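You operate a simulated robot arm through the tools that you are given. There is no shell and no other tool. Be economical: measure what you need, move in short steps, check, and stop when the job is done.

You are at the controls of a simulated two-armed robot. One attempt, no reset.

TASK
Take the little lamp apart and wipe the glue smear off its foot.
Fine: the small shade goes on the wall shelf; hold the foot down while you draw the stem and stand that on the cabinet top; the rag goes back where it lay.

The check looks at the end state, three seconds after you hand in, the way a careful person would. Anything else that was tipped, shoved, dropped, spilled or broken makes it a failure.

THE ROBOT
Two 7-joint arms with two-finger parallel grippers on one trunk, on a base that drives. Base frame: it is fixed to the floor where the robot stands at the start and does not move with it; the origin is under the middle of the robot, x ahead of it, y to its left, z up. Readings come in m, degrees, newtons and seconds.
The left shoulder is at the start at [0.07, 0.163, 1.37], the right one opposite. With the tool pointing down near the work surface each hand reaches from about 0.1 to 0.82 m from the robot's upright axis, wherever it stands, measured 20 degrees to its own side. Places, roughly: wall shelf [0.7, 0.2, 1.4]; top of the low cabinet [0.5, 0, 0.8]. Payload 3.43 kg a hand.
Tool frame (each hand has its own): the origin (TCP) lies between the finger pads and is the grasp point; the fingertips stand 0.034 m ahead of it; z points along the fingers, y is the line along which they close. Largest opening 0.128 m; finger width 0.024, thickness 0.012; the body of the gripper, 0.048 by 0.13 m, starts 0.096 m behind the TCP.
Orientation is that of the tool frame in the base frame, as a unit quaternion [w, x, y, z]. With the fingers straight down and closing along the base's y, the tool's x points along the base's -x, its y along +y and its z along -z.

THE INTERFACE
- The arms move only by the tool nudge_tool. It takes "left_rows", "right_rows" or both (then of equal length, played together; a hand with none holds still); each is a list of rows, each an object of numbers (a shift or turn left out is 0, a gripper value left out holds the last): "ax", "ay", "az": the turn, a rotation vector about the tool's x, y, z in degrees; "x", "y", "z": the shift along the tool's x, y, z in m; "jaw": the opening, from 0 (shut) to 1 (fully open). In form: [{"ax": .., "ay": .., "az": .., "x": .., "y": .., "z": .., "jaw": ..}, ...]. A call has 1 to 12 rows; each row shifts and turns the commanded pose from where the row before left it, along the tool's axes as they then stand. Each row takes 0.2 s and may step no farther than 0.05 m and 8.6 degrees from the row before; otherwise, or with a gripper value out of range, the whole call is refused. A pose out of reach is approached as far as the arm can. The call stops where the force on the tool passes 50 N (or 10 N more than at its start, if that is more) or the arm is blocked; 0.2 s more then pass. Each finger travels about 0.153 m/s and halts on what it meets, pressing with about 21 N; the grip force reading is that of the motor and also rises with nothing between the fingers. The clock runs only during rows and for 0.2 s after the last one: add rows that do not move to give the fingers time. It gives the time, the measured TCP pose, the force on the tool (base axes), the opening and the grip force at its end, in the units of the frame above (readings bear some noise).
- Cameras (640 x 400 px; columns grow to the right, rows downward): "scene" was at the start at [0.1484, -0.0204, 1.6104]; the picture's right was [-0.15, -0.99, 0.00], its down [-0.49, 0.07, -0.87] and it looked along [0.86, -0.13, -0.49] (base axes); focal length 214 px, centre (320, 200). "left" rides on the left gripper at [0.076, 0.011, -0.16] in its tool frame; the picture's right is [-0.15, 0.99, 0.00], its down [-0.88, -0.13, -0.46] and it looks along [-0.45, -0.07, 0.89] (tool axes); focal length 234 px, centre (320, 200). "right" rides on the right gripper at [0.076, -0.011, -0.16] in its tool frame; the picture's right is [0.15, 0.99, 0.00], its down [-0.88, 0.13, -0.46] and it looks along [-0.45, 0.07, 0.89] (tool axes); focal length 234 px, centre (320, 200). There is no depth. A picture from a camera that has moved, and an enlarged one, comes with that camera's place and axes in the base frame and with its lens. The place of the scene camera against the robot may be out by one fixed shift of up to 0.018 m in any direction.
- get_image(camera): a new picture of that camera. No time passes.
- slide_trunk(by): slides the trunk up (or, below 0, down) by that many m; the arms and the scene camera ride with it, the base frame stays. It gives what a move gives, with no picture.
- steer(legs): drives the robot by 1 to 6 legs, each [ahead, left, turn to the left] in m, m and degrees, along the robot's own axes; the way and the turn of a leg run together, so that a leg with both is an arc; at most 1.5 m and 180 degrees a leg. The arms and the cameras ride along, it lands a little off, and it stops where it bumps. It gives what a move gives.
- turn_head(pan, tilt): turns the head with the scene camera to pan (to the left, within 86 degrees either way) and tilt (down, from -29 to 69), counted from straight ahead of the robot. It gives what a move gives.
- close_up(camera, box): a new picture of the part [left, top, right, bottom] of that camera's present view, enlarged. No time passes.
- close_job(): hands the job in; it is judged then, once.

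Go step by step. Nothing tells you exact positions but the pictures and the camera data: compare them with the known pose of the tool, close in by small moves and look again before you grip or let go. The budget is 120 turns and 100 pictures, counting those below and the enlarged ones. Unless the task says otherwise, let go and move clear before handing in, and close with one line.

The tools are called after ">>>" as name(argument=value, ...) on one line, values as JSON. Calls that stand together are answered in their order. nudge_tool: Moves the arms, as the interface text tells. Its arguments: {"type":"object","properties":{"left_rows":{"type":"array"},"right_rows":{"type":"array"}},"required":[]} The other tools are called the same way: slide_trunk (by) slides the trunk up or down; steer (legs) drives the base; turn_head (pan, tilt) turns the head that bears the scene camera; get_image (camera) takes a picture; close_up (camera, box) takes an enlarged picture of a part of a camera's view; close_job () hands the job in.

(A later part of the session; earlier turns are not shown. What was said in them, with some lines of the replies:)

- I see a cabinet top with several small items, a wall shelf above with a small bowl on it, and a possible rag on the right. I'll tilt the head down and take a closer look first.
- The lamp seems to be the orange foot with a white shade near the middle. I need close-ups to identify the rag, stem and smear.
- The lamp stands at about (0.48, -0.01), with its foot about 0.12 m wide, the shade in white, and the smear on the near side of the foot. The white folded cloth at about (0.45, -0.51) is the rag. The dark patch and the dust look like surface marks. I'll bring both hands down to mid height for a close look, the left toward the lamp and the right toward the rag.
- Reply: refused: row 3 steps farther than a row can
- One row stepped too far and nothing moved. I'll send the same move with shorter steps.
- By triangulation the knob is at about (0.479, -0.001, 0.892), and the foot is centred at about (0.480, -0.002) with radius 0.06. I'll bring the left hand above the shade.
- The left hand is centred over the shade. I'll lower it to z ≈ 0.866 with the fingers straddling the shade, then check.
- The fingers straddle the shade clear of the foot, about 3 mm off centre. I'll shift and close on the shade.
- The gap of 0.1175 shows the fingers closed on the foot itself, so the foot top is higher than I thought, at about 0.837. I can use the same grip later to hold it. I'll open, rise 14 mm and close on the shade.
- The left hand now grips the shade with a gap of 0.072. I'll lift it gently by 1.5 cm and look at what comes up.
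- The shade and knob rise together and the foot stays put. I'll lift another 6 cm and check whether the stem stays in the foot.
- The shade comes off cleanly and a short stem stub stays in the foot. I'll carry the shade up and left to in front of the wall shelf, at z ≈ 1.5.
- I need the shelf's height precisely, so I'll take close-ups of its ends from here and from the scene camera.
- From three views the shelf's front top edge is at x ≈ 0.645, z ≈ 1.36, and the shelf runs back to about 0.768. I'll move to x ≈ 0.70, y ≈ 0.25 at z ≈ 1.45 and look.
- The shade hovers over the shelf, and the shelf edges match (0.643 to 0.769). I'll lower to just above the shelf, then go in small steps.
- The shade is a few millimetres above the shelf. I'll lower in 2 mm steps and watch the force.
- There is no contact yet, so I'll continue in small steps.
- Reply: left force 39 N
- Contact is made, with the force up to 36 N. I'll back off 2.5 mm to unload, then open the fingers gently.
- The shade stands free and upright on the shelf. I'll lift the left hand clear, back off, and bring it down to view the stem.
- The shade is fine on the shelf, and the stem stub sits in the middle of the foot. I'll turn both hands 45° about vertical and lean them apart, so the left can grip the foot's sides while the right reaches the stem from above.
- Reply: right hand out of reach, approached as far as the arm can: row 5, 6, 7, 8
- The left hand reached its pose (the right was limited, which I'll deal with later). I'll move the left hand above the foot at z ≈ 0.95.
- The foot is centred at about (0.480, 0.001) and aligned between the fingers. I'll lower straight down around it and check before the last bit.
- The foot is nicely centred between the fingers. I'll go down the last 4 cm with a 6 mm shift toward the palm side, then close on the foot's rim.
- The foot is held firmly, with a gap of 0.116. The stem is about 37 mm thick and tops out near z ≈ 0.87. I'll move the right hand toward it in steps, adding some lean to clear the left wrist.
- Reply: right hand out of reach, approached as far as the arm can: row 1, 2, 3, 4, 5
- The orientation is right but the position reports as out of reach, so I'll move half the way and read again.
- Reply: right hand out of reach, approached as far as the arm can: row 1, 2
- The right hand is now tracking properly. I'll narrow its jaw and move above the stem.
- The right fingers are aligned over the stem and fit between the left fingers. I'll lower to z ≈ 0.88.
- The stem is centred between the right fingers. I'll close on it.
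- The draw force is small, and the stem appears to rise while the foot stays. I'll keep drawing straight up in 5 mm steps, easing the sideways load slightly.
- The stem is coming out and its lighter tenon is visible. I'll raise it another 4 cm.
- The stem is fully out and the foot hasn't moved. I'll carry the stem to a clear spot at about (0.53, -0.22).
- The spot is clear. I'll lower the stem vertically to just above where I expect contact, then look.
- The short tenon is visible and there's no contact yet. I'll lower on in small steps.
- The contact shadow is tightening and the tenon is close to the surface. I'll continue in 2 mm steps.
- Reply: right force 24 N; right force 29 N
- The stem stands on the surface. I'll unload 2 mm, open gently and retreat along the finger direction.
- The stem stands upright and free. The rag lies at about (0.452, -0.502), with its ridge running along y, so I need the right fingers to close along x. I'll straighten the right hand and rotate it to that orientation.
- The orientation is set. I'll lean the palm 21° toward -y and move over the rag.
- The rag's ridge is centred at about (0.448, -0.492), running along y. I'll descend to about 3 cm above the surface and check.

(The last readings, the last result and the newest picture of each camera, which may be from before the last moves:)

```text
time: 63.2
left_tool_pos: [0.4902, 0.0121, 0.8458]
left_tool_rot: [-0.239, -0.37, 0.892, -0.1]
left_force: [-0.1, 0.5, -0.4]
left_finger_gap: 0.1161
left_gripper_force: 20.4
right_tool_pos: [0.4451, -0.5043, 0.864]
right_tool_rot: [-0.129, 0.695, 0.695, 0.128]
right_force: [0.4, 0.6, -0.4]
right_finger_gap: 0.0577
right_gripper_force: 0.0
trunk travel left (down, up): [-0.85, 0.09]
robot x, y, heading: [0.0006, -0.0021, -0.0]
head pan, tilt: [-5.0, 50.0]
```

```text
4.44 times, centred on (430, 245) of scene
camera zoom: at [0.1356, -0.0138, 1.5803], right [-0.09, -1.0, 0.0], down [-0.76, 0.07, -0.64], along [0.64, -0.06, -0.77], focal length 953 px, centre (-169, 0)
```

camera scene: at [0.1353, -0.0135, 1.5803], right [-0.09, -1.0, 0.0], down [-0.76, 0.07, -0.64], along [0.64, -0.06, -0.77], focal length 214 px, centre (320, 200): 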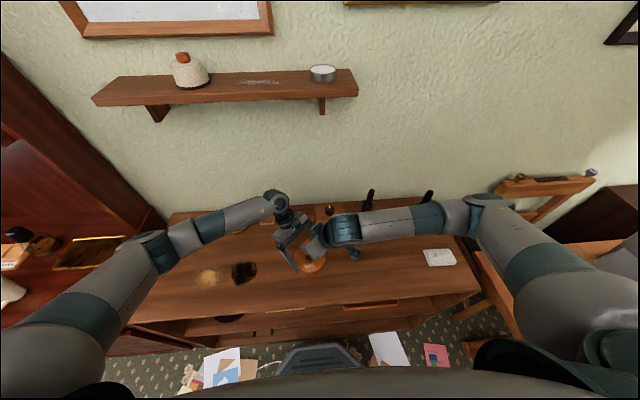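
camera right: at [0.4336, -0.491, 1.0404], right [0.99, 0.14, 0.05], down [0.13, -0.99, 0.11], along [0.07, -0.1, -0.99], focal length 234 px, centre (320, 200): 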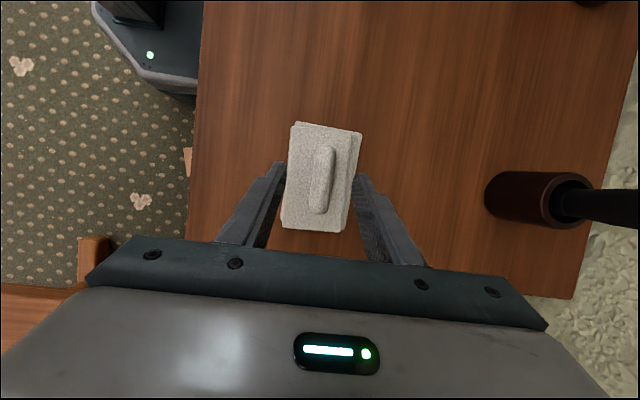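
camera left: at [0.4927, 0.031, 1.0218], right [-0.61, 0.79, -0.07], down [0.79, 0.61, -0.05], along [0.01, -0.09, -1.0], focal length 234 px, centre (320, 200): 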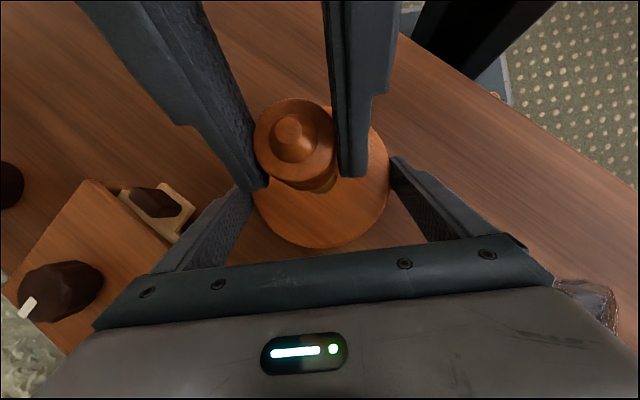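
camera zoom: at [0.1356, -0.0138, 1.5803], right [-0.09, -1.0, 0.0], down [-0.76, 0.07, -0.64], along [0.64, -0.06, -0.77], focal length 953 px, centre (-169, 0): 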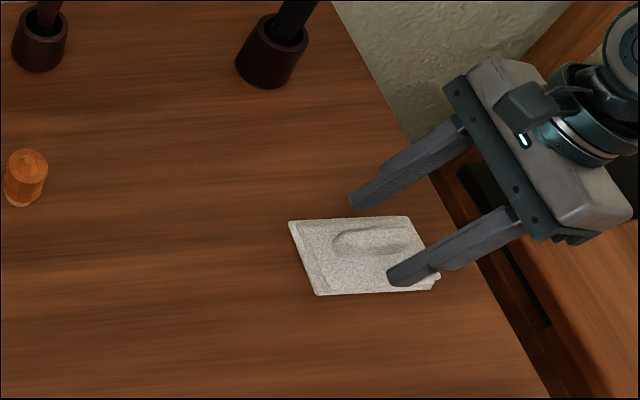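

The ridge is centred between the fingers. I'll descend in small steps, feeling for the rag's flat part.

>>> nudge_tool(right_rows=[{"x": -0.0051, "y": 0.001, "z": 0.0023}, {"x": -0.0014, "z": 0.0037}, {}])

>>> nudge_tool(right_rows=[{"x": -0.0011, "z": 0.0028}, {}])

>>> nudge_tool(right_rows=[{"x": -0.0007, "z": 0.0019}, {}])

>>> close_up(camera="scene", box=[405, 220, 485, 280])

```text
time: 64.0
left_tool_pos: [0.4901, 0.0124, 0.847]
left_tool_rot: [-0.239, -0.37, 0.892, -0.099]
left_force: [0.2, 0.7, -0.6]
left_finger_gap: 0.1159
left_gripper_force: 20.9
right_tool_pos: [0.4476, -0.5068, 0.8552]
right_tool_rot: [-0.129, 0.695, 0.696, 0.128]
right_force: [-0.2, 0.3, 1.0]
right_finger_gap: 0.0577
right_gripper_force: 0.0
trunk travel left (down, up): [-0.85, 0.09]
robot x, y, heading: [-0.0014, -0.002, 0.0]
head pan, tilt: [-5.0, 50.0]
```

```text
time: 64.6
left_tool_pos: [0.4896, 0.0122, 0.8464]
left_tool_rot: [-0.239, -0.37, 0.892, -0.1]
left_force: [0.9, 0.3, 0.5]
left_finger_gap: 0.1159
left_gripper_force: 21.7
right_tool_pos: [0.4485, -0.5062, 0.8531]
right_tool_rot: [-0.129, 0.695, 0.695, 0.129]
right_force: [0.7, 0.5, -0.3]
right_finger_gap: 0.0575
right_gripper_force: 0.1
trunk travel left (down, up): [-0.85, 0.09]
robot x, y, heading: [-0.0016, 0.001, 0.1]
head pan, tilt: [-5.0, 50.0]
```

```text
time: 65.2
left_tool_pos: [0.4884, 0.0121, 0.8468]
left_tool_rot: [-0.239, -0.37, 0.893, -0.099]
left_force: [-0.9, 0.0, 0.2]
left_finger_gap: 0.1161
left_gripper_force: 21.2
right_tool_pos: [0.4496, -0.5056, 0.8517]
right_tool_rot: [-0.129, 0.695, 0.695, 0.129]
right_force: [-0.8, -0.7, 3.9]
right_finger_gap: 0.0577
right_gripper_force: 0.0
trunk travel left (down, up): [-0.85, 0.09]
robot x, y, heading: [0.0012, -0.0001, 0.1]
head pan, tilt: [-5.0, 50.0]
```

```text
6.67 times, centred on (445, 250) of scene
camera zoom: at [0.1353, -0.0135, 1.5803], right [-0.09, -1.0, 0.0], down [-0.76, 0.07, -0.64], along [0.64, -0.06, -0.77], focal length 1430 px, centre (-513, -133)
```

zoom: 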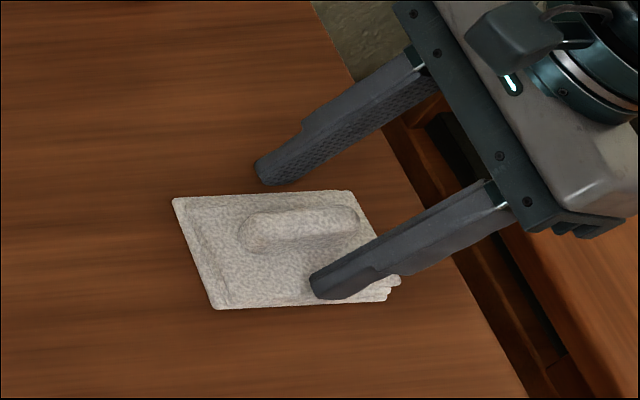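

The tips just touch the rag's flat part. I'll back off 1 mm and close on the ridge.

>>> nudge_tool(right_rows=[{"x": 0.0004, "z": -0.001}, {"jaw": 0.35}, {"jaw": 0.25}, {"jaw": 0.15}, {"jaw": 0.05}, {}])

>>> close_up(camera="scene", box=[405, 220, 485, 280])

```text
time: 66.6
left_tool_pos: [0.4894, 0.0116, 0.8462]
left_tool_rot: [-0.239, -0.369, 0.892, -0.099]
left_force: [-1.2, 0.0, 0.8]
left_finger_gap: 0.1158
left_gripper_force: 21.1
right_tool_pos: [0.4486, -0.5058, 0.8528]
right_tool_rot: [-0.13, 0.695, 0.695, 0.129]
right_force: [0.0, 0.3, 0.5]
right_finger_gap: 0.0172
right_gripper_force: 20.6
trunk travel left (down, up): [-0.85, 0.09]
robot x, y, heading: [-0.0007, -0.0018, -0.2]
head pan, tilt: [-5.0, 50.0]
```

```text
6.67 times, centred on (445, 250) of scene
camera zoom: at [0.1356, -0.0139, 1.5802], right [-0.09, -1.0, 0.0], down [-0.76, 0.07, -0.64], along [0.64, -0.06, -0.77], focal length 1430 px, centre (-513, -133)
```

zoom: 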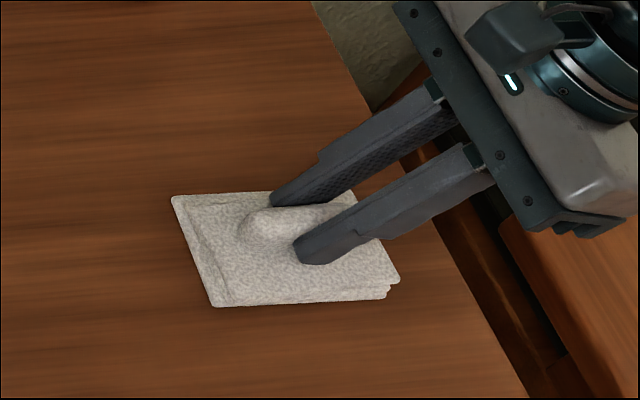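

The rag's ridge is gripped at TCP ≈ (0.449, -0.506, 0.852), which I'll use to put it back. Next I lift it and carry it over to the smear.

>>> nudge_tool(right_rows=[{"x": 0.0072, "z": -0.0187}, {"x": 0.0143, "z": -0.0373}, {"x": 0.0143, "z": -0.0373}, {}])

>>> get_image(camera="right")

>>> nudge_tool(right_rows=[{"x": 0.0432, "y": -0.0012, "z": 0.0165}, {"x": 0.0432, "y": -0.0012, "z": 0.0165}, {"x": 0.0432, "y": -0.0012, "z": 0.0165}, {"x": 0.0432, "y": -0.0012, "z": 0.0165}, {"x": 0.0432, "y": -0.0012, "z": 0.0165}, {"x": 0.0432, "y": -0.0012, "z": 0.0165}, {"x": 0.0432, "y": -0.0012, "z": 0.0165}, {"x": 0.0432, "y": -0.0012, "z": 0.0165}, {"x": 0.0432, "y": -0.0012, "z": 0.0165}, {}])

>>> get_image(camera="right")

>>> close_up(camera="scene", box=[250, 200, 370, 290])

```text
time: 67.6
left_tool_pos: [0.4891, 0.0122, 0.8462]
left_tool_rot: [-0.239, -0.37, 0.892, -0.099]
left_force: [0.1, 1.3, -1.2]
left_finger_gap: 0.1159
left_gripper_force: 20.9
right_tool_pos: [0.4498, -0.5053, 0.9531]
right_tool_rot: [-0.129, 0.696, 0.695, 0.129]
right_force: [0.5, -0.2, -0.8]
right_finger_gap: 0.0171
right_gripper_force: 21.4
trunk travel left (down, up): [-0.85, 0.09]
robot x, y, heading: [-0.0008, -0.0016, 0.2]
head pan, tilt: [-5.0, 50.0]
```

```text
32 pictures are left
camera right: at [0.439, -0.4929, 1.1285], right [0.99, 0.14, 0.05], down [0.13, -0.99, 0.11], along [0.07, -0.1, -0.99], focal length 234 px, centre (320, 200)
```

right: 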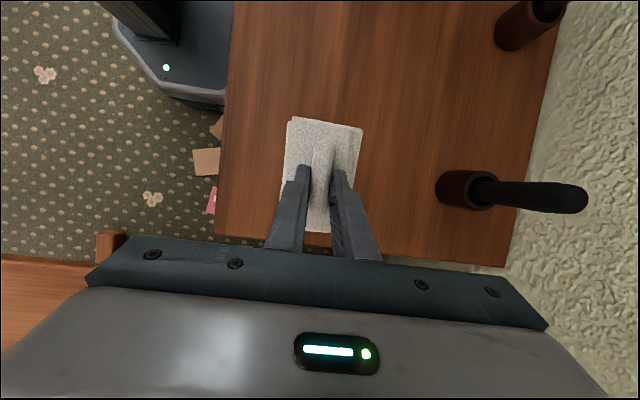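

```text
time: 69.8
left_tool_pos: [0.49, 0.0125, 0.8465]
left_tool_rot: [-0.238, -0.371, 0.892, -0.099]
left_force: [0.3, 1.6, 0.3]
left_finger_gap: 0.1156
left_gripper_force: 21.8
right_tool_pos: [0.44, -0.0898, 0.9517]
right_tool_rot: [-0.128, 0.696, 0.695, 0.129]
right_force: [-0.5, -0.3, 0.0]
right_finger_gap: 0.0173
right_gripper_force: 20.9
trunk travel left (down, up): [-0.85, 0.09]
robot x, y, heading: [0.0005, -0.0001, 0.3]
head pan, tilt: [-5.0, 50.0]
```

```text
31 pictures are left
camera right: at [0.4293, -0.0766, 1.1286], right [0.99, 0.14, 0.05], down [0.13, -0.99, 0.11], along [0.07, -0.1, -0.99], focal length 234 px, centre (320, 200)
```

right: 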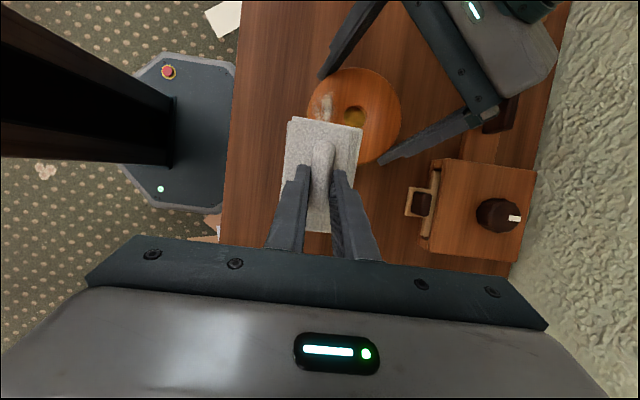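

```text
4.44 times, centred on (310, 245) of scene
camera zoom: at [0.1352, -0.0148, 1.5803], right [-0.09, -1.0, 0.0], down [-0.76, 0.07, -0.64], along [0.64, -0.06, -0.77], focal length 953 px, centre (364, 0)
```

zoom: 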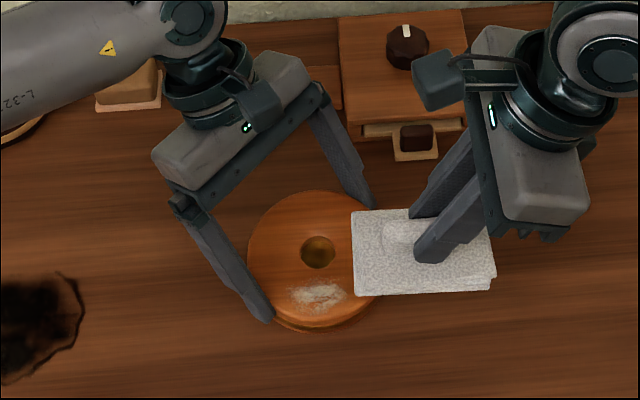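

The smear spans about x 0.424–0.450, y -0.011 to +0.018. The rag's leading edge sits about 0.061 ahead of the TCP. I'll move over the smear to just above the foot.

>>> nudge_tool(right_rows=[{"x": 0.02, "z": 0.0075}, {"x": 0.0295, "z": 0.0115}, {"x": -0.007, "z": 0.0182}, {"x": -0.007, "z": 0.0182}, {"x": -0.0043, "z": 0.0112}, {}])

>>> get_image(camera="right")

>>> close_up(camera="scene", box=[270, 220, 350, 280])

```text
time: 71.2
left_tool_pos: [0.4895, 0.0123, 0.8455]
left_tool_rot: [-0.239, -0.37, 0.892, -0.099]
left_force: [0.6, -0.2, -0.2]
left_finger_gap: 0.1157
left_gripper_force: 21.3
right_tool_pos: [0.4374, -0.0353, 0.9024]
right_tool_rot: [-0.129, 0.695, 0.695, 0.129]
right_force: [0.2, 0.2, -1.7]
right_finger_gap: 0.0171
right_gripper_force: 20.9
trunk travel left (down, up): [-0.85, 0.09]
robot x, y, heading: [-0.0002, 0.0004, 0.1]
head pan, tilt: [-5.0, 50.0]
```

```text
29 pictures are left
camera right: at [0.4272, -0.0219, 1.0788], right [0.99, 0.14, 0.05], down [0.13, -0.99, 0.11], along [0.07, -0.1, -0.99], focal length 234 px, centre (320, 200)
```

right: 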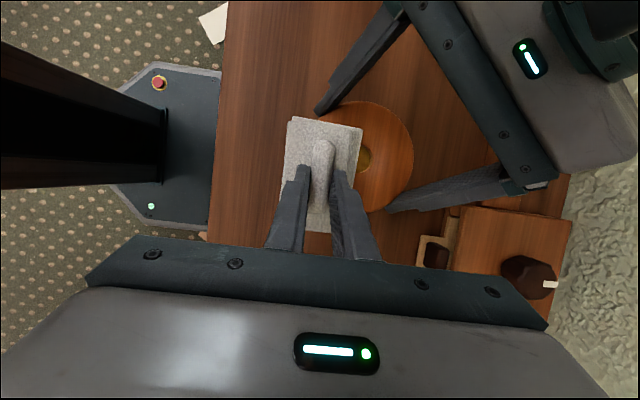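

```text
6.67 times, centred on (310, 250) of scene
camera zoom: at [0.1356, -0.0137, 1.5802], right [-0.09, -1.0, 0.0], down [-0.76, 0.07, -0.64], along [0.64, -0.06, -0.77], focal length 1430 px, centre (387, -133)
```

zoom: 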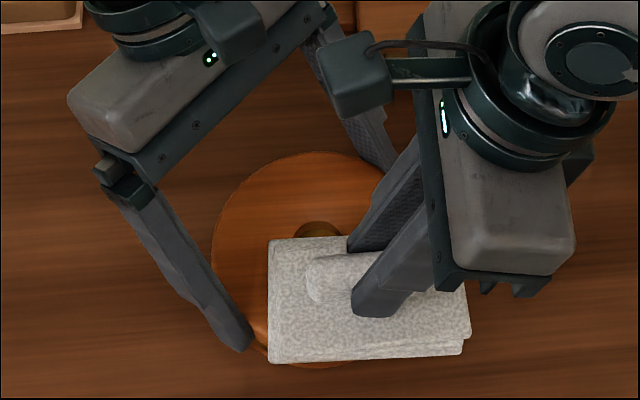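

The rag covers the smear with a small gap to the left finger. I'll lower until it presses lightly.

>>> nudge_tool(right_rows=[{"x": -0.0014, "z": 0.0037}, {"x": -0.0014, "z": 0.0037}, {}])

>>> nudge_tool(right_rows=[{"x": -0.0007, "z": 0.0019}, {}])

>>> nudge_tool(right_rows=[{"x": -0.0007, "z": 0.0019}, {}])

```text
time: 72.0
left_tool_pos: [0.4895, 0.0126, 0.8459]
left_tool_rot: [-0.238, -0.369, 0.893, -0.1]
left_force: [0.2, -0.4, -0.6]
left_finger_gap: 0.1156
left_gripper_force: 20.3
right_tool_pos: [0.4377, -0.0358, 0.8939]
right_tool_rot: [-0.128, 0.696, 0.695, 0.129]
right_force: [-0.4, -0.2, -0.7]
right_finger_gap: 0.0174
right_gripper_force: 21.2
trunk travel left (down, up): [-0.85, 0.09]
robot x, y, heading: [0.0007, -0.0039, 0.1]
head pan, tilt: [-5.0, 50.0]
```

```text
time: 72.6
left_tool_pos: [0.489, 0.0124, 0.8456]
left_tool_rot: [-0.238, -0.37, 0.892, -0.1]
left_force: [0.2, -0.2, 0.9]
left_finger_gap: 0.1157
left_gripper_force: 21.0
right_tool_pos: [0.4373, -0.0371, 0.8913]
right_tool_rot: [-0.129, 0.695, 0.695, 0.129]
right_force: [-0.1, -0.1, -0.9]
right_finger_gap: 0.017
right_gripper_force: 20.8
trunk travel left (down, up): [-0.85, 0.09]
robot x, y, heading: [-0.0027, -0.0016, 0.3]
head pan, tilt: [-5.0, 50.0]
```

```text
time: 73.2
left_tool_pos: [0.4896, 0.0122, 0.8465]
left_tool_rot: [-0.239, -0.37, 0.892, -0.101]
left_force: [0.0, -0.7, 0.6]
left_finger_gap: 0.1159
left_gripper_force: 20.5
right_tool_pos: [0.4393, -0.0365, 0.8903]
right_tool_rot: [-0.129, 0.695, 0.695, 0.129]
right_force: [0.4, -0.9, 0.5]
right_finger_gap: 0.0173
right_gripper_force: 21.3
trunk travel left (down, up): [-0.85, 0.09]
robot x, y, heading: [0.0001, 0.0014, 0.0]
head pan, tilt: [-5.0, 50.0]
```

There's no press yet, so I'll continue down.

>>> nudge_tool(right_rows=[{"x": -0.0007, "z": 0.0019}, {}])

>>> nudge_tool(right_rows=[{"x": -0.0005, "z": 0.0014}, {}])

>>> nudge_tool(right_rows=[{"x": -0.0004, "z": 0.0009}, {}])

```text
time: 73.8
left_tool_pos: [0.4896, 0.013, 0.8458]
left_tool_rot: [-0.239, -0.37, 0.892, -0.1]
left_force: [0.6, -0.3, 0.1]
left_finger_gap: 0.116
left_gripper_force: 21.4
right_tool_pos: [0.4378, -0.0355, 0.8878]
right_tool_rot: [-0.129, 0.696, 0.695, 0.129]
right_force: [0.5, -0.1, -0.4]
right_finger_gap: 0.0174
right_gripper_force: 20.7
trunk travel left (down, up): [-0.85, 0.09]
robot x, y, heading: [-0.0005, -0.0032, -0.1]
head pan, tilt: [-5.0, 50.0]
```

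```text
time: 74.4
left_tool_pos: [0.4887, 0.0119, 0.8459]
left_tool_rot: [-0.238, -0.37, 0.892, -0.1]
left_force: [0.8, -0.4, 0.1]
left_finger_gap: 0.1158
left_gripper_force: 21.6
right_tool_pos: [0.438, -0.0364, 0.8864]
right_tool_rot: [-0.128, 0.696, 0.695, 0.129]
right_force: [-0.6, -0.8, 2.8]
right_finger_gap: 0.0172
right_gripper_force: 20.8
trunk travel left (down, up): [-0.85, 0.09]
robot x, y, heading: [0.0026, -0.0042, 0.1]
head pan, tilt: [-5.0, 50.0]
```

```text
time: 75.0
left_tool_pos: [0.489, 0.013, 0.8465]
left_tool_rot: [-0.237, -0.371, 0.892, -0.099]
left_force: [5.0, 2.5, -3.0]
left_finger_gap: 0.1158
left_gripper_force: 20.9
right_tool_pos: [0.4384, -0.0368, 0.886]
right_tool_rot: [-0.13, 0.695, 0.695, 0.129]
right_force: [-4.8, -6.7, 16.5]
right_finger_gap: 0.017
right_gripper_force: 20.5
trunk travel left (down, up): [-0.85, 0.09]
robot x, y, heading: [0.0023, -0.0005, 0.1]
head pan, tilt: [-5.0, 50.0]
```

It's pressing at about 16 N. I'll wipe with short strokes along x and a little in y.

>>> nudge_tool(right_rows=[{"y": 0.01}, {"y": -0.01}, {"y": -0.01}, {"y": 0.01}, {"y": 0.01}, {"y": -0.01}, {"y": -0.01}, {"y": 0.01}, {"x": -0.0093, "z": -0.0036}, {"x": 0.0093, "z": 0.0036}, {}])

>>> nudge_tool(right_rows=[{"x": -0.0093, "z": -0.0036}, {"y": 0.01}, {"y": -0.01}, {"y": -0.01}, {"y": 0.01}, {"x": 0.0093, "z": 0.0036}, {"y": 0.01}, {"y": -0.01}, {"y": -0.01}, {"y": 0.01}, {}])

```text
time: 77.4
left_tool_pos: [0.4889, 0.0123, 0.8471]
left_tool_rot: [-0.239, -0.37, 0.893, -0.099]
left_force: [5.8, 8.5, 0.3]
left_finger_gap: 0.116
left_gripper_force: 21.1
right_tool_pos: [0.4383, -0.0401, 0.8858]
right_tool_rot: [-0.127, 0.696, 0.695, 0.128]
right_force: [-1.5, -10.6, 20.7]
right_finger_gap: 0.0173
right_gripper_force: 20.6
trunk travel left (down, up): [-0.85, 0.09]
robot x, y, heading: [0.0012, 0.0028, 0.0]
head pan, tilt: [-5.0, 50.0]
```

```text
time: 79.8
left_tool_pos: [0.4899, 0.0117, 0.8466]
left_tool_rot: [-0.239, -0.37, 0.892, -0.1]
left_force: [0.1, -3.3, 5.4]
left_finger_gap: 0.1156
left_gripper_force: 21.5
right_tool_pos: [0.4379, -0.0366, 0.8861]
right_tool_rot: [-0.129, 0.695, 0.695, 0.129]
right_force: [-1.2, -0.5, 2.8]
right_finger_gap: 0.0171
right_gripper_force: 21.3
trunk travel left (down, up): [-0.85, 0.09]
robot x, y, heading: [0.0007, 0.0006, 0.0]
head pan, tilt: [-5.0, 50.0]
```

The strokes are done. I'll lift the rag and move it aside to inspect the foot.

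>>> nudge_tool(right_rows=[{"x": 0.0072, "z": -0.0187}, {"x": 0.0143, "z": -0.0373}, {"x": -0.0374, "z": -0.0143}, {"x": -0.0374, "z": -0.0143}, {"x": -0.0374, "z": -0.0143}, {}])

>>> close_up(camera="scene", box=[270, 220, 350, 280])

>>> get_image(camera="left")

```text
time: 81.2
left_tool_pos: [0.4905, 0.0132, 0.8459]
left_tool_rot: [-0.238, -0.37, 0.892, -0.099]
left_force: [0.2, -0.7, 10.5]
left_finger_gap: 0.1157
left_gripper_force: 21.3
right_tool_pos: [0.4382, -0.1568, 0.9489]
right_tool_rot: [-0.129, 0.695, 0.695, 0.129]
right_force: [-0.4, -0.5, -1.1]
right_finger_gap: 0.0173
right_gripper_force: 20.7
trunk travel left (down, up): [-0.85, 0.09]
robot x, y, heading: [-0.0019, -0.0005, 0.0]
head pan, tilt: [-5.0, 50.0]
```

```text
6.67 times, centred on (310, 250) of scene
camera zoom: at [0.1351, -0.0125, 1.5803], right [-0.09, -1.0, 0.0], down [-0.76, 0.07, -0.64], along [0.64, -0.06, -0.77], focal length 1430 px, centre (387, -133)
```

zoom: 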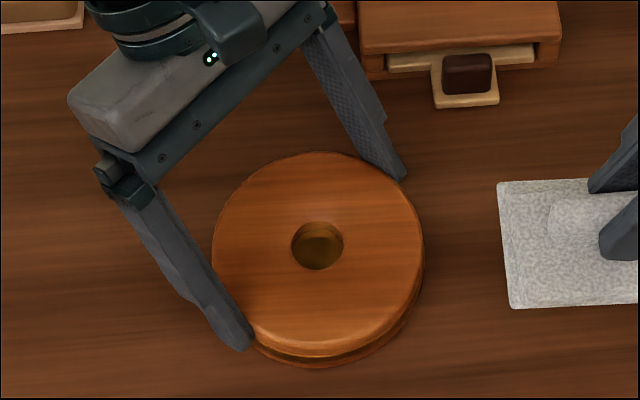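

```text
26 pictures are left
camera left: at [0.4927, 0.0314, 1.0222], right [-0.61, 0.79, -0.07], down [0.79, 0.61, -0.05], along [0.01, -0.09, -1.0], focal length 234 px, centre (320, 200)
```

left: 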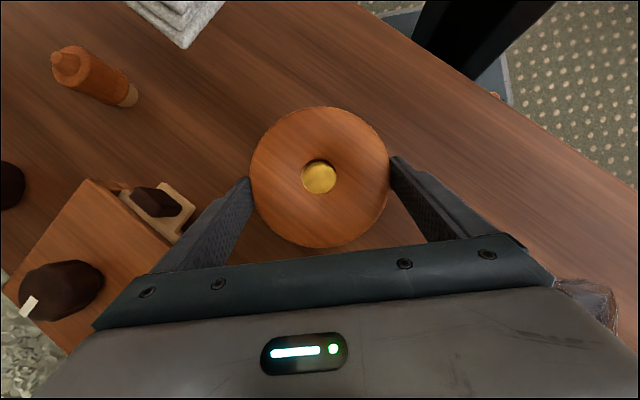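

The smear is completely gone and the foot hasn't moved. I'll carry the rag back to above its original spot.

>>> nudge_tool(right_rows=[{"x": -0.036, "y": 0.0012, "z": -0.0144}, {"x": -0.036, "y": 0.0012, "z": -0.0144}, {"x": -0.036, "y": 0.0012, "z": -0.0144}, {"x": -0.036, "y": 0.0012, "z": -0.0144}, {"x": -0.036, "y": 0.0012, "z": -0.0144}, {"x": -0.036, "y": 0.0012, "z": -0.0144}, {"x": -0.036, "y": 0.0012, "z": -0.0144}, {"x": -0.036, "y": 0.0012, "z": -0.0144}, {"x": -0.036, "y": 0.0012, "z": -0.0144}, {}])

>>> get_image(camera="right")

```text
time: 83.4
left_tool_pos: [0.4892, 0.0124, 0.846]
left_tool_rot: [-0.239, -0.37, 0.892, -0.1]
left_force: [1.0, 1.9, 8.5]
left_finger_gap: 0.1154
left_gripper_force: 21.0
right_tool_pos: [0.4479, -0.5066, 0.9481]
right_tool_rot: [-0.129, 0.695, 0.695, 0.128]
right_force: [0.3, 0.2, -0.3]
right_finger_gap: 0.0172
right_gripper_force: 21.1
trunk travel left (down, up): [-0.85, 0.09]
robot x, y, heading: [-0.0014, 0.0024, 0.0]
head pan, tilt: [-5.0, 50.0]
```

```text
25 pictures are left
camera right: at [0.4362, -0.4931, 1.1252], right [0.99, 0.14, 0.05], down [0.13, -0.99, 0.11], along [0.07, -0.1, -0.99], focal length 234 px, centre (320, 200)
```

right: 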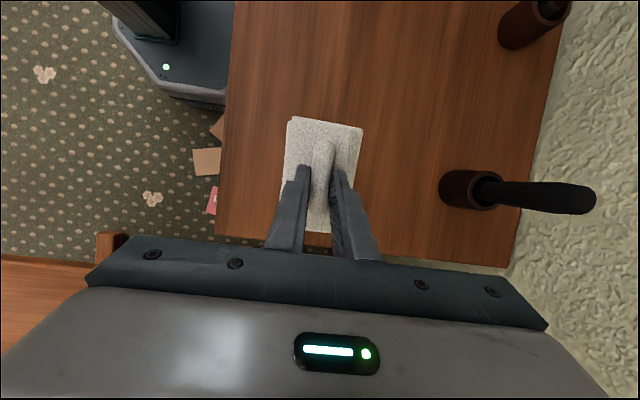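

The rag sits unchanged in the hand. I'll lower it to its spot.

>>> nudge_tool(right_rows=[{"x": -0.0107, "y": 0.001, "z": 0.028}, {"x": -0.0107, "y": 0.001, "z": 0.028}, {"x": -0.0107, "z": 0.028}, {}])

>>> nudge_tool(right_rows=[{"x": -0.0009, "z": 0.0023}, {}])

>>> nudge_tool(right_rows=[{"x": -0.0005, "z": 0.0014}, {}])

>>> close_up(camera="scene", box=[405, 220, 485, 280])

```text
time: 84.4
left_tool_pos: [0.4882, 0.0123, 0.8465]
left_tool_rot: [-0.238, -0.37, 0.892, -0.1]
left_force: [-0.3, 1.1, 6.3]
left_finger_gap: 0.1156
left_gripper_force: 20.8
right_tool_pos: [0.4502, -0.5077, 0.86]
right_tool_rot: [-0.129, 0.696, 0.695, 0.129]
right_force: [0.0, -0.3, -1.3]
right_finger_gap: 0.0172
right_gripper_force: 20.9
trunk travel left (down, up): [-0.85, 0.09]
robot x, y, heading: [-0.0048, 0.003, -0.2]
head pan, tilt: [-5.0, 50.0]
```

```text
time: 85.0
left_tool_pos: [0.4883, 0.0139, 0.8456]
left_tool_rot: [-0.239, -0.37, 0.892, -0.1]
left_force: [-0.9, 1.4, 5.6]
left_finger_gap: 0.1155
left_gripper_force: 21.1
right_tool_pos: [0.45, -0.5077, 0.857]
right_tool_rot: [-0.129, 0.695, 0.695, 0.129]
right_force: [-0.7, -0.4, -0.6]
right_finger_gap: 0.0173
right_gripper_force: 21.4
trunk travel left (down, up): [-0.85, 0.09]
robot x, y, heading: [0.0013, -0.0023, -0.0]
head pan, tilt: [-5.0, 50.0]
```

```text
time: 85.6
left_tool_pos: [0.4892, 0.0125, 0.8461]
left_tool_rot: [-0.238, -0.37, 0.893, -0.1]
left_force: [-1.1, 1.4, 3.8]
left_finger_gap: 0.1156
left_gripper_force: 20.6
right_tool_pos: [0.4507, -0.5065, 0.8542]
right_tool_rot: [-0.13, 0.695, 0.696, 0.128]
right_force: [0.2, -0.5, -0.9]
right_finger_gap: 0.0171
right_gripper_force: 20.4
trunk travel left (down, up): [-0.85, 0.09]
robot x, y, heading: [0.0022, -0.0014, -0.0]
head pan, tilt: [-5.0, 50.0]
```

```text
6.67 times, centred on (445, 250) of scene
camera zoom: at [0.1349, -0.0138, 1.5803], right [-0.09, -1.0, 0.0], down [-0.76, 0.07, -0.64], along [0.64, -0.06, -0.77], focal length 1430 px, centre (-513, -133)
```

zoom: 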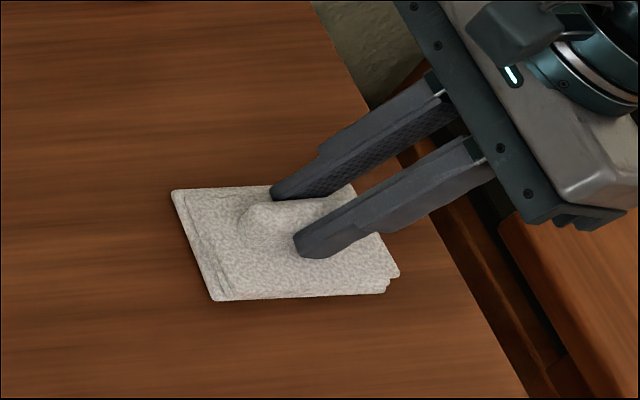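

The rag is within a few millimetres of where it lay. I'll lower the last bit until it touches.

>>> nudge_tool(right_rows=[{"x": -0.0005, "y": -0.001, "z": 0.0012}, {}])

>>> nudge_tool(right_rows=[{"x": -0.0004, "z": 0.001}, {}])

>>> nudge_tool(right_rows=[{"x": -0.0003, "z": 0.0008}, {}])

>>> close_up(camera="scene", box=[405, 220, 485, 280])

```text
time: 86.2
left_tool_pos: [0.49, 0.0132, 0.8474]
left_tool_rot: [-0.238, -0.37, 0.893, -0.1]
left_force: [-1.0, -0.4, 4.7]
left_finger_gap: 0.1156
left_gripper_force: 21.0
right_tool_pos: [0.4498, -0.5053, 0.8542]
right_tool_rot: [-0.128, 0.696, 0.695, 0.129]
right_force: [-0.3, 1.0, -0.7]
right_finger_gap: 0.0172
right_gripper_force: 21.2
trunk travel left (down, up): [-0.85, 0.09]
robot x, y, heading: [0.0024, -0.0014, -0.1]
head pan, tilt: [-5.0, 50.0]
```

```text
time: 86.8
left_tool_pos: [0.4902, 0.0116, 0.846]
left_tool_rot: [-0.239, -0.37, 0.892, -0.1]
left_force: [-1.8, -0.5, 4.9]
left_finger_gap: 0.1153
left_gripper_force: 21.0
right_tool_pos: [0.4492, -0.506, 0.8543]
right_tool_rot: [-0.129, 0.695, 0.695, 0.129]
right_force: [0.0, 0.1, -0.9]
right_finger_gap: 0.0172
right_gripper_force: 21.1
trunk travel left (down, up): [-0.85, 0.09]
robot x, y, heading: [-0.0013, -0.0028, -0.0]
head pan, tilt: [-5.0, 50.0]
```

```text
time: 87.4
left_tool_pos: [0.4911, 0.0126, 0.8465]
left_tool_rot: [-0.239, -0.369, 0.893, -0.1]
left_force: [-2.2, -0.6, 4.2]
left_finger_gap: 0.1156
left_gripper_force: 21.2
right_tool_pos: [0.4507, -0.5061, 0.8538]
right_tool_rot: [-0.127, 0.696, 0.695, 0.129]
right_force: [0.5, -0.1, -1.0]
right_finger_gap: 0.017
right_gripper_force: 20.6
trunk travel left (down, up): [-0.85, 0.09]
robot x, y, heading: [0.0026, 0.0045, -0.2]
head pan, tilt: [-5.0, 50.0]
```

```text
6.67 times, centred on (445, 250) of scene
camera zoom: at [0.1349, -0.0138, 1.5803], right [-0.09, -1.0, 0.0], down [-0.76, 0.07, -0.64], along [0.64, -0.06, -0.77], focal length 1430 px, centre (-513, -133)
```

zoom: 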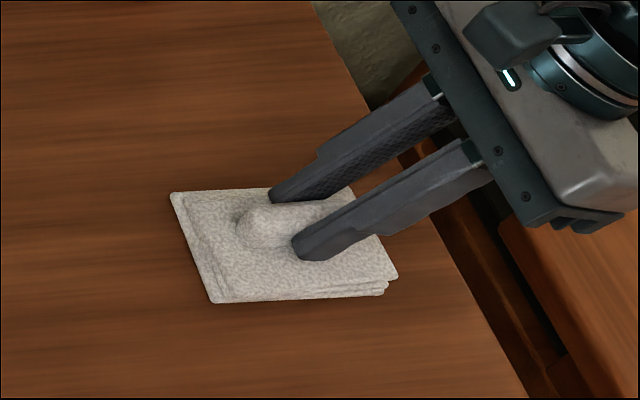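

>>> nudge_tool(right_rows=[{"x": -0.0004, "z": 0.001}, {}])

>>> nudge_tool(right_rows=[{"x": -0.0003, "z": 0.0008}, {}])

```text
time: 88.0
left_tool_pos: [0.4899, 0.0127, 0.8463]
left_tool_rot: [-0.239, -0.37, 0.892, -0.1]
left_force: [-0.3, -1.4, 0.3]
left_finger_gap: 0.1153
left_gripper_force: 21.1
right_tool_pos: [0.4498, -0.5055, 0.8519]
right_tool_rot: [-0.129, 0.695, 0.695, 0.129]
right_force: [-1.3, 0.5, 5.4]
right_finger_gap: 0.0169
right_gripper_force: 21.0
trunk travel left (down, up): [-0.85, 0.09]
robot x, y, heading: [0.0004, -0.0004, 0.2]
head pan, tilt: [-5.0, 50.0]
```

```text
time: 88.6
left_tool_pos: [0.4892, 0.0121, 0.8459]
left_tool_rot: [-0.238, -0.37, 0.892, -0.1]
left_force: [-0.3, -0.6, -0.1]
left_finger_gap: 0.1149
left_gripper_force: 21.2
right_tool_pos: [0.4513, -0.5063, 0.8526]
right_tool_rot: [-0.127, 0.696, 0.695, 0.128]
right_force: [-3.5, -5.8, 12.6]
right_finger_gap: 0.0175
right_gripper_force: 21.0
trunk travel left (down, up): [-0.85, 0.09]
robot x, y, heading: [-0.0034, 0.0005, -0.2]
head pan, tilt: [-5.0, 50.0]
```

The rag is down. I'll release it and retreat. At the same time the left hand opens, then rises straight off the foot.

>>> nudge_tool(right_rows=[{"x": 0.0003, "z": -0.0008}, {"jaw": 0.25}, {"jaw": 0.35}, {"jaw": 0.45}, {}, {"x": 0.0036, "z": -0.0093}, {"z": -0.02}, {"z": -0.03}, {"z": -0.04}, {"z": -0.04}, {}], left_rows=[{}, {"jaw": 0.95}, {"jaw": 1.0}, {}, {}, {"x": 0.005, "z": -0.00866}, {"x": 0.01, "z": -0.0173}, {"x": 0.015, "z": -0.026}, {"x": 0.02, "z": -0.0346}, {"x": 0.02, "z": -0.0346}, {}])

>>> get_image(camera="scene")

>>> close_up(camera="scene", box=[270, 190, 470, 315])

>>> close_up(camera="scene", box=[405, 220, 485, 280])

```text
time: 91.0
left_tool_pos: [0.4923, 0.0122, 0.9886]
left_tool_rot: [-0.239, -0.37, 0.892, -0.1]
left_force: [0.3, -0.8, -0.6]
left_finger_gap: 0.1279
left_gripper_force: 0.2
right_tool_pos: [0.4536, -0.5503, 0.9828]
right_tool_rot: [-0.13, 0.695, 0.695, 0.128]
right_force: [0.8, 0.1, 0.5]
right_finger_gap: 0.0577
right_gripper_force: 0.0
trunk travel left (down, up): [-0.85, 0.09]
robot x, y, heading: [-0.0002, -0.0007, 0.0]
head pan, tilt: [-5.0, 50.0]
```

```text
22 pictures are left
camera scene: at [0.1362, -0.014, 1.5802], right [-0.09, -1.0, 0.0], down [-0.76, 0.07, -0.64], along [0.64, -0.06, -0.77], focal length 214 px, centre (320, 200)
```

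scene: 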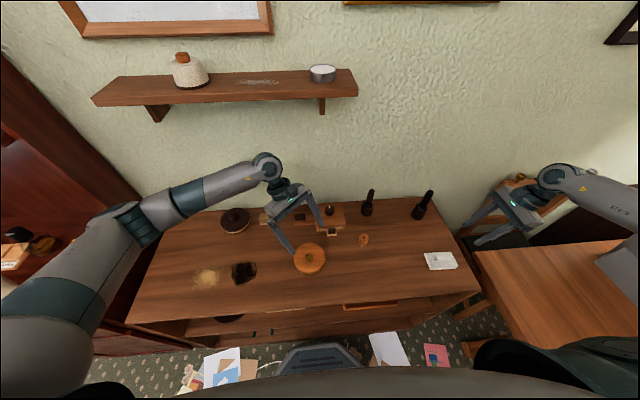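

```text
3.20 times, centred on (370, 252) of scene
camera zoom: at [0.1362, -0.014, 1.5802], right [-0.09, -1.0, 0.0], down [-0.76, 0.07, -0.64], along [0.64, -0.06, -0.77], focal length 686 px, centre (160, 32)
```

zoom: 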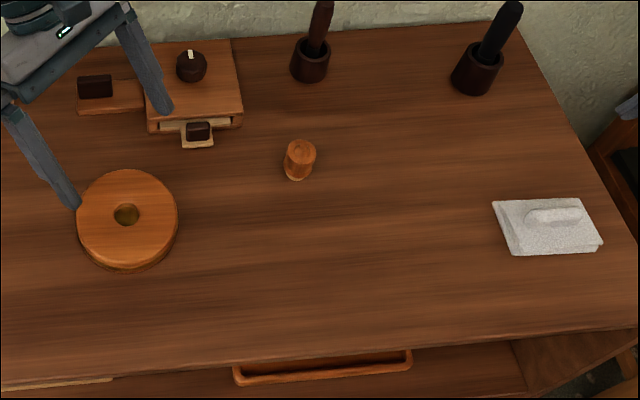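

```text
6.67 times, centred on (445, 250) of scene
camera zoom: at [0.1362, -0.014, 1.5802], right [-0.09, -1.0, 0.0], down [-0.76, 0.07, -0.64], along [0.64, -0.06, -0.77], focal length 1430 px, centre (-513, -133)
```

zoom: 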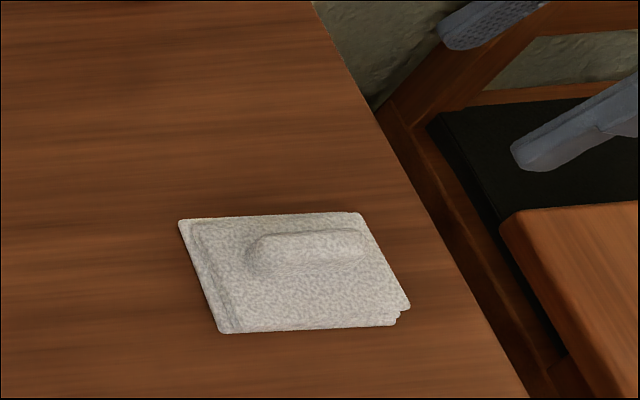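

Everything stands correctly, but the rag got dragged about 12 mm toward the robot when the fingers opened. I'll regrip it and set it right. The left hand moves up and clear meanwhile.

>>> nudge_tool(right_rows=[{"x": -0.0007, "y": -0.0057, "z": 0.039}, {"x": -0.0007, "y": -0.0057, "z": 0.039}, {"x": -0.0006, "y": -0.0056, "z": 0.039}, {}], left_rows=[{"x": 0.02, "z": -0.0346}, {"x": 0.02, "z": -0.0346}, {"x": 0.02, "z": -0.0346}, {}])

>>> get_image(camera="right")

```text
time: 92.0
left_tool_pos: [0.492, 0.0125, 1.1074]
left_tool_rot: [-0.239, -0.37, 0.892, -0.099]
left_force: [0.1, 0.3, 0.8]
left_finger_gap: 0.1282
left_gripper_force: 0.1
right_tool_pos: [0.4315, -0.5102, 0.8731]
right_tool_rot: [-0.129, 0.695, 0.696, 0.129]
right_force: [0.6, 0.3, 0.3]
right_finger_gap: 0.0578
right_gripper_force: 0.1
trunk travel left (down, up): [-0.85, 0.09]
robot x, y, heading: [0.001, 0.0014, -0.1]
head pan, tilt: [-5.0, 50.0]
```

```text
19 pictures are left
camera right: at [0.42, -0.497, 1.0498], right [0.99, 0.14, 0.05], down [0.13, -0.99, 0.11], along [0.07, -0.1, -0.99], focal length 234 px, centre (320, 200)
```

right: 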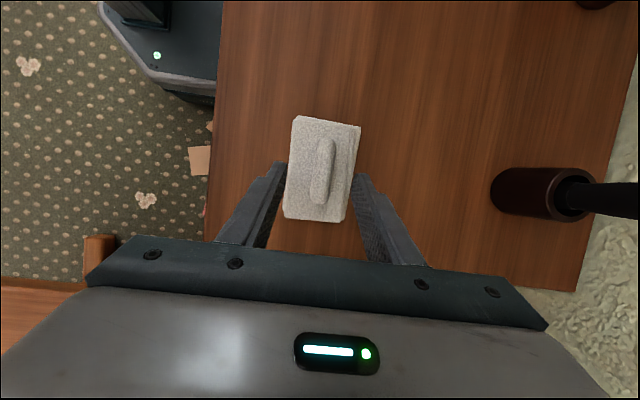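

The ridge is at (0.434, -0.4925), so the rag slid about 14 mm in -x. I'll descend and regrip.

>>> nudge_tool(right_rows=[{"x": -0.0018, "y": 0.001, "z": 0.0101}, {"x": -0.0017, "y": 0.001, "z": 0.009}, {}, {"jaw": 0.3}, {"jaw": 0.2}, {"jaw": 0.1}, {"jaw": 0.05}, {}])

>>> close_up(camera="scene", box=[405, 220, 485, 280])

```text
time: 93.8
left_tool_pos: [0.4901, 0.0123, 1.1084]
left_tool_rot: [-0.24, -0.37, 0.892, -0.099]
left_force: [0.2, -0.7, -0.1]
left_finger_gap: 0.1279
left_gripper_force: 0.1
right_tool_pos: [0.4329, -0.5073, 0.8557]
right_tool_rot: [-0.129, 0.695, 0.695, 0.128]
right_force: [0.7, 0.1, -1.1]
right_finger_gap: 0.0172
right_gripper_force: 20.8
trunk travel left (down, up): [-0.85, 0.09]
robot x, y, heading: [0.0006, 0.0003, -0.3]
head pan, tilt: [-5.0, 50.0]
```

```text
6.67 times, centred on (445, 250) of scene
camera zoom: at [0.1356, -0.0139, 1.5803], right [-0.09, -1.0, 0.0], down [-0.76, 0.07, -0.64], along [0.64, -0.06, -0.77], focal length 1430 px, centre (-513, -133)
```

zoom: 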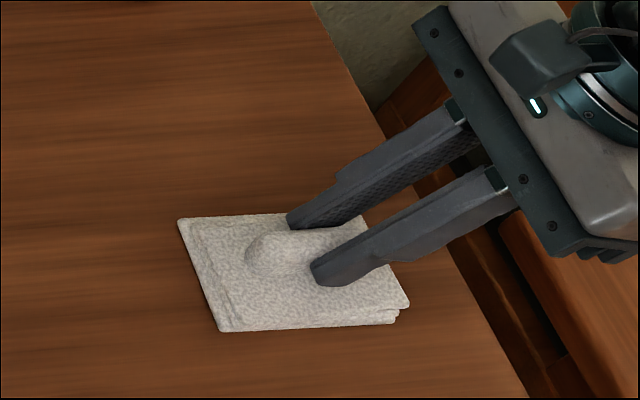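

It's gripped slightly higher this time. I'll lift 5 mm, shift +14.5 mm in x and +3 mm in y, then lower.

>>> nudge_tool(right_rows=[{"x": 0.0018, "z": -0.0047}, {"x": 0.0028, "y": 0.0075, "z": 0.0011}, {"y": 0.007}, {"x": -0.0016, "z": 0.0042}, {}])

>>> close_up(camera="scene", box=[405, 220, 485, 280])

```text
time: 95.0
left_tool_pos: [0.4902, 0.013, 1.1075]
left_tool_rot: [-0.239, -0.369, 0.893, -0.1]
left_force: [-0.1, -0.1, -0.3]
left_finger_gap: 0.1283
left_gripper_force: 0.1
right_tool_pos: [0.4507, -0.5059, 0.855]
right_tool_rot: [-0.129, 0.695, 0.695, 0.129]
right_force: [-0.1, 0.8, -0.6]
right_finger_gap: 0.0172
right_gripper_force: 20.8
trunk travel left (down, up): [-0.85, 0.09]
robot x, y, heading: [-0.0022, -0.0029, 0.4]
head pan, tilt: [-5.0, 50.0]
```

```text
6.67 times, centred on (445, 250) of scene
camera zoom: at [0.1357, -0.0139, 1.5802], right [-0.09, -1.0, 0.0], down [-0.76, 0.07, -0.64], along [0.64, -0.06, -0.77], focal length 1430 px, centre (-513, -133)
```

zoom: 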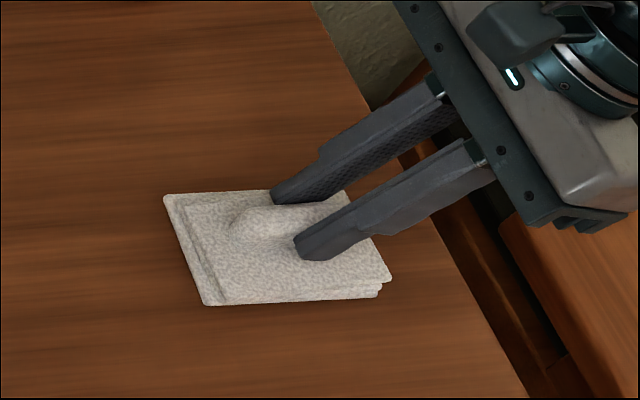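

It's now 4 mm too far in +y, so I'll correct that, touch down and open with the tips clear of the flat part.

>>> nudge_tool(right_rows=[{"x": -0.0037, "z": -0.0014}, {"x": -0.0003, "z": 0.0007}, {}])

>>> nudge_tool(right_rows=[{"jaw": 0.18}, {"jaw": 0.24}, {}, {"x": 0.0007, "z": -0.0019}, {"jaw": 0.35}, {"jaw": 0.45}, {}])

>>> close_up(camera="scene", box=[405, 220, 485, 280])

```text
time: 95.8
left_tool_pos: [0.4896, 0.0125, 1.1081]
left_tool_rot: [-0.239, -0.37, 0.892, -0.1]
left_force: [0.0, 0.2, 0.0]
left_finger_gap: 0.1279
left_gripper_force: 0.1
right_tool_pos: [0.4491, -0.5114, 0.8563]
right_tool_rot: [-0.128, 0.695, 0.695, 0.13]
right_force: [0.3, -1.2, 7.3]
right_finger_gap: 0.0173
right_gripper_force: 20.8
trunk travel left (down, up): [-0.85, 0.09]
robot x, y, heading: [0.0003, -0.0038, 0.2]
head pan, tilt: [-5.0, 50.0]
```

```text
time: 97.4
left_tool_pos: [0.4903, 0.0134, 1.1073]
left_tool_rot: [-0.239, -0.37, 0.892, -0.1]
left_force: [-1.0, 0.4, 0.2]
left_finger_gap: 0.1279
left_gripper_force: 0.1
right_tool_pos: [0.4489, -0.5097, 0.8564]
right_tool_rot: [-0.129, 0.695, 0.695, 0.129]
right_force: [0.1, 0.2, -0.3]
right_finger_gap: 0.0576
right_gripper_force: 0.0
trunk travel left (down, up): [-0.85, 0.09]
robot x, y, heading: [-0.0003, -0.0023, -0.0]
head pan, tilt: [-5.0, 50.0]
```

```text
6.67 times, centred on (445, 250) of scene
camera zoom: at [0.1355, -0.0138, 1.5803], right [-0.09, -1.0, 0.0], down [-0.76, 0.07, -0.64], along [0.64, -0.06, -0.77], focal length 1430 px, centre (-513, -133)
```

zoom: 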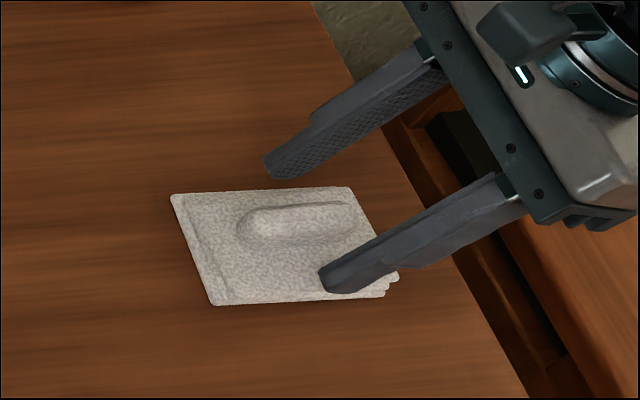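

The rag is back within about 2 mm of its original place. I'll raise the right hand straight up and take a final look.

>>> nudge_tool(right_rows=[{"x": 0.0036, "z": -0.0093}, {"x": 0.0107, "z": -0.028}, {"x": 0.0143, "z": -0.0373}, {"x": 0.0143, "z": -0.0373}, {}, {}, {}], left_rows=[{}, {"x": 0.02, "z": -0.0346}, {"x": 0.02, "z": -0.0346}, {}, {}, {}, {}])

>>> get_image(camera="scene")

>>> close_up(camera="scene", box=[270, 190, 470, 315])

>>> close_up(camera="scene", box=[90, 40, 370, 215])

```text
time: 99.0
left_tool_pos: [0.4925, 0.0109, 1.1875]
left_tool_rot: [-0.239, -0.37, 0.892, -0.1]
left_force: [-1.7, -0.1, 0.3]
left_finger_gap: 0.1281
left_gripper_force: 0.0
right_tool_pos: [0.4493, -0.512, 0.9778]
right_tool_rot: [-0.129, 0.695, 0.695, 0.129]
right_force: [-0.3, -0.6, -1.1]
right_finger_gap: 0.0579
right_gripper_force: 0.1
trunk travel left (down, up): [-0.85, 0.09]
robot x, y, heading: [-0.0029, -0.0046, 0.1]
head pan, tilt: [-5.0, 50.0]
```

```text
15 pictures are left
camera scene: at [0.1355, -0.0134, 1.5803], right [-0.09, -1.0, 0.0], down [-0.76, 0.07, -0.64], along [0.64, -0.06, -0.77], focal length 214 px, centre (320, 200)
```

scene: 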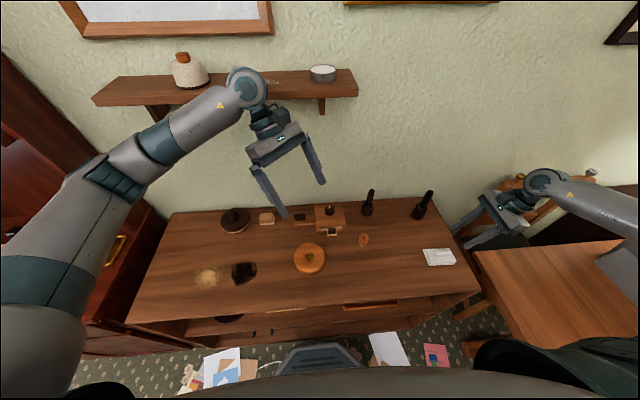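

```text
3.20 times, centred on (370, 252) of scene
camera zoom: at [0.1355, -0.0134, 1.5803], right [-0.09, -1.0, 0.0], down [-0.76, 0.07, -0.64], along [0.64, -0.06, -0.77], focal length 686 px, centre (160, 32)
```

zoom: 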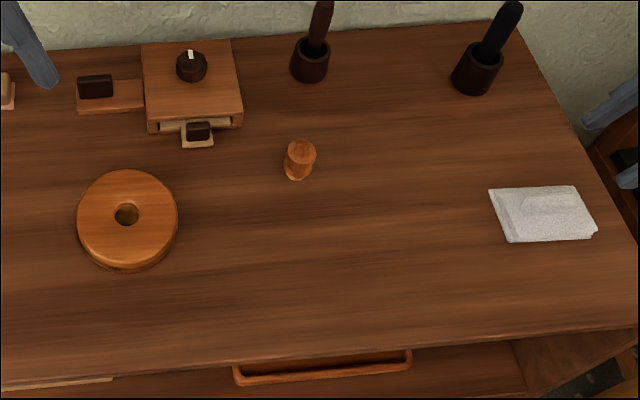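

```text
2.29 times, centred on (230, 128) of scene
camera zoom: at [0.1355, -0.0134, 1.5803], right [-0.09, -1.0, 0.0], down [-0.76, 0.07, -0.64], along [0.64, -0.06, -0.77], focal length 490 px, centre (526, 366)
```

zoom: 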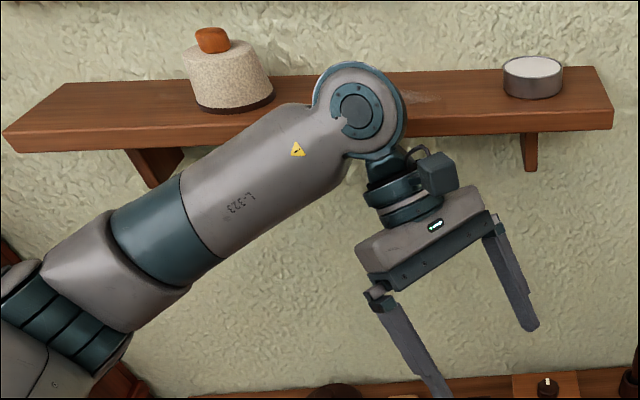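

The shade is on the shelf, the stem stands on the cabinet top, the foot is clean, the rag is back where it lay, and both hands are clear. I'm handing in.

>>> close_job()

```text
The job is handed in.
```

The lamp is apart: the shade is on the wall shelf, the stem stands on the cabinet top, the foot is wiped clean, and the rag is back within about 2 mm of where it lay. It was dragged about 14 mm when I first let go, so I regripped it and set it right.
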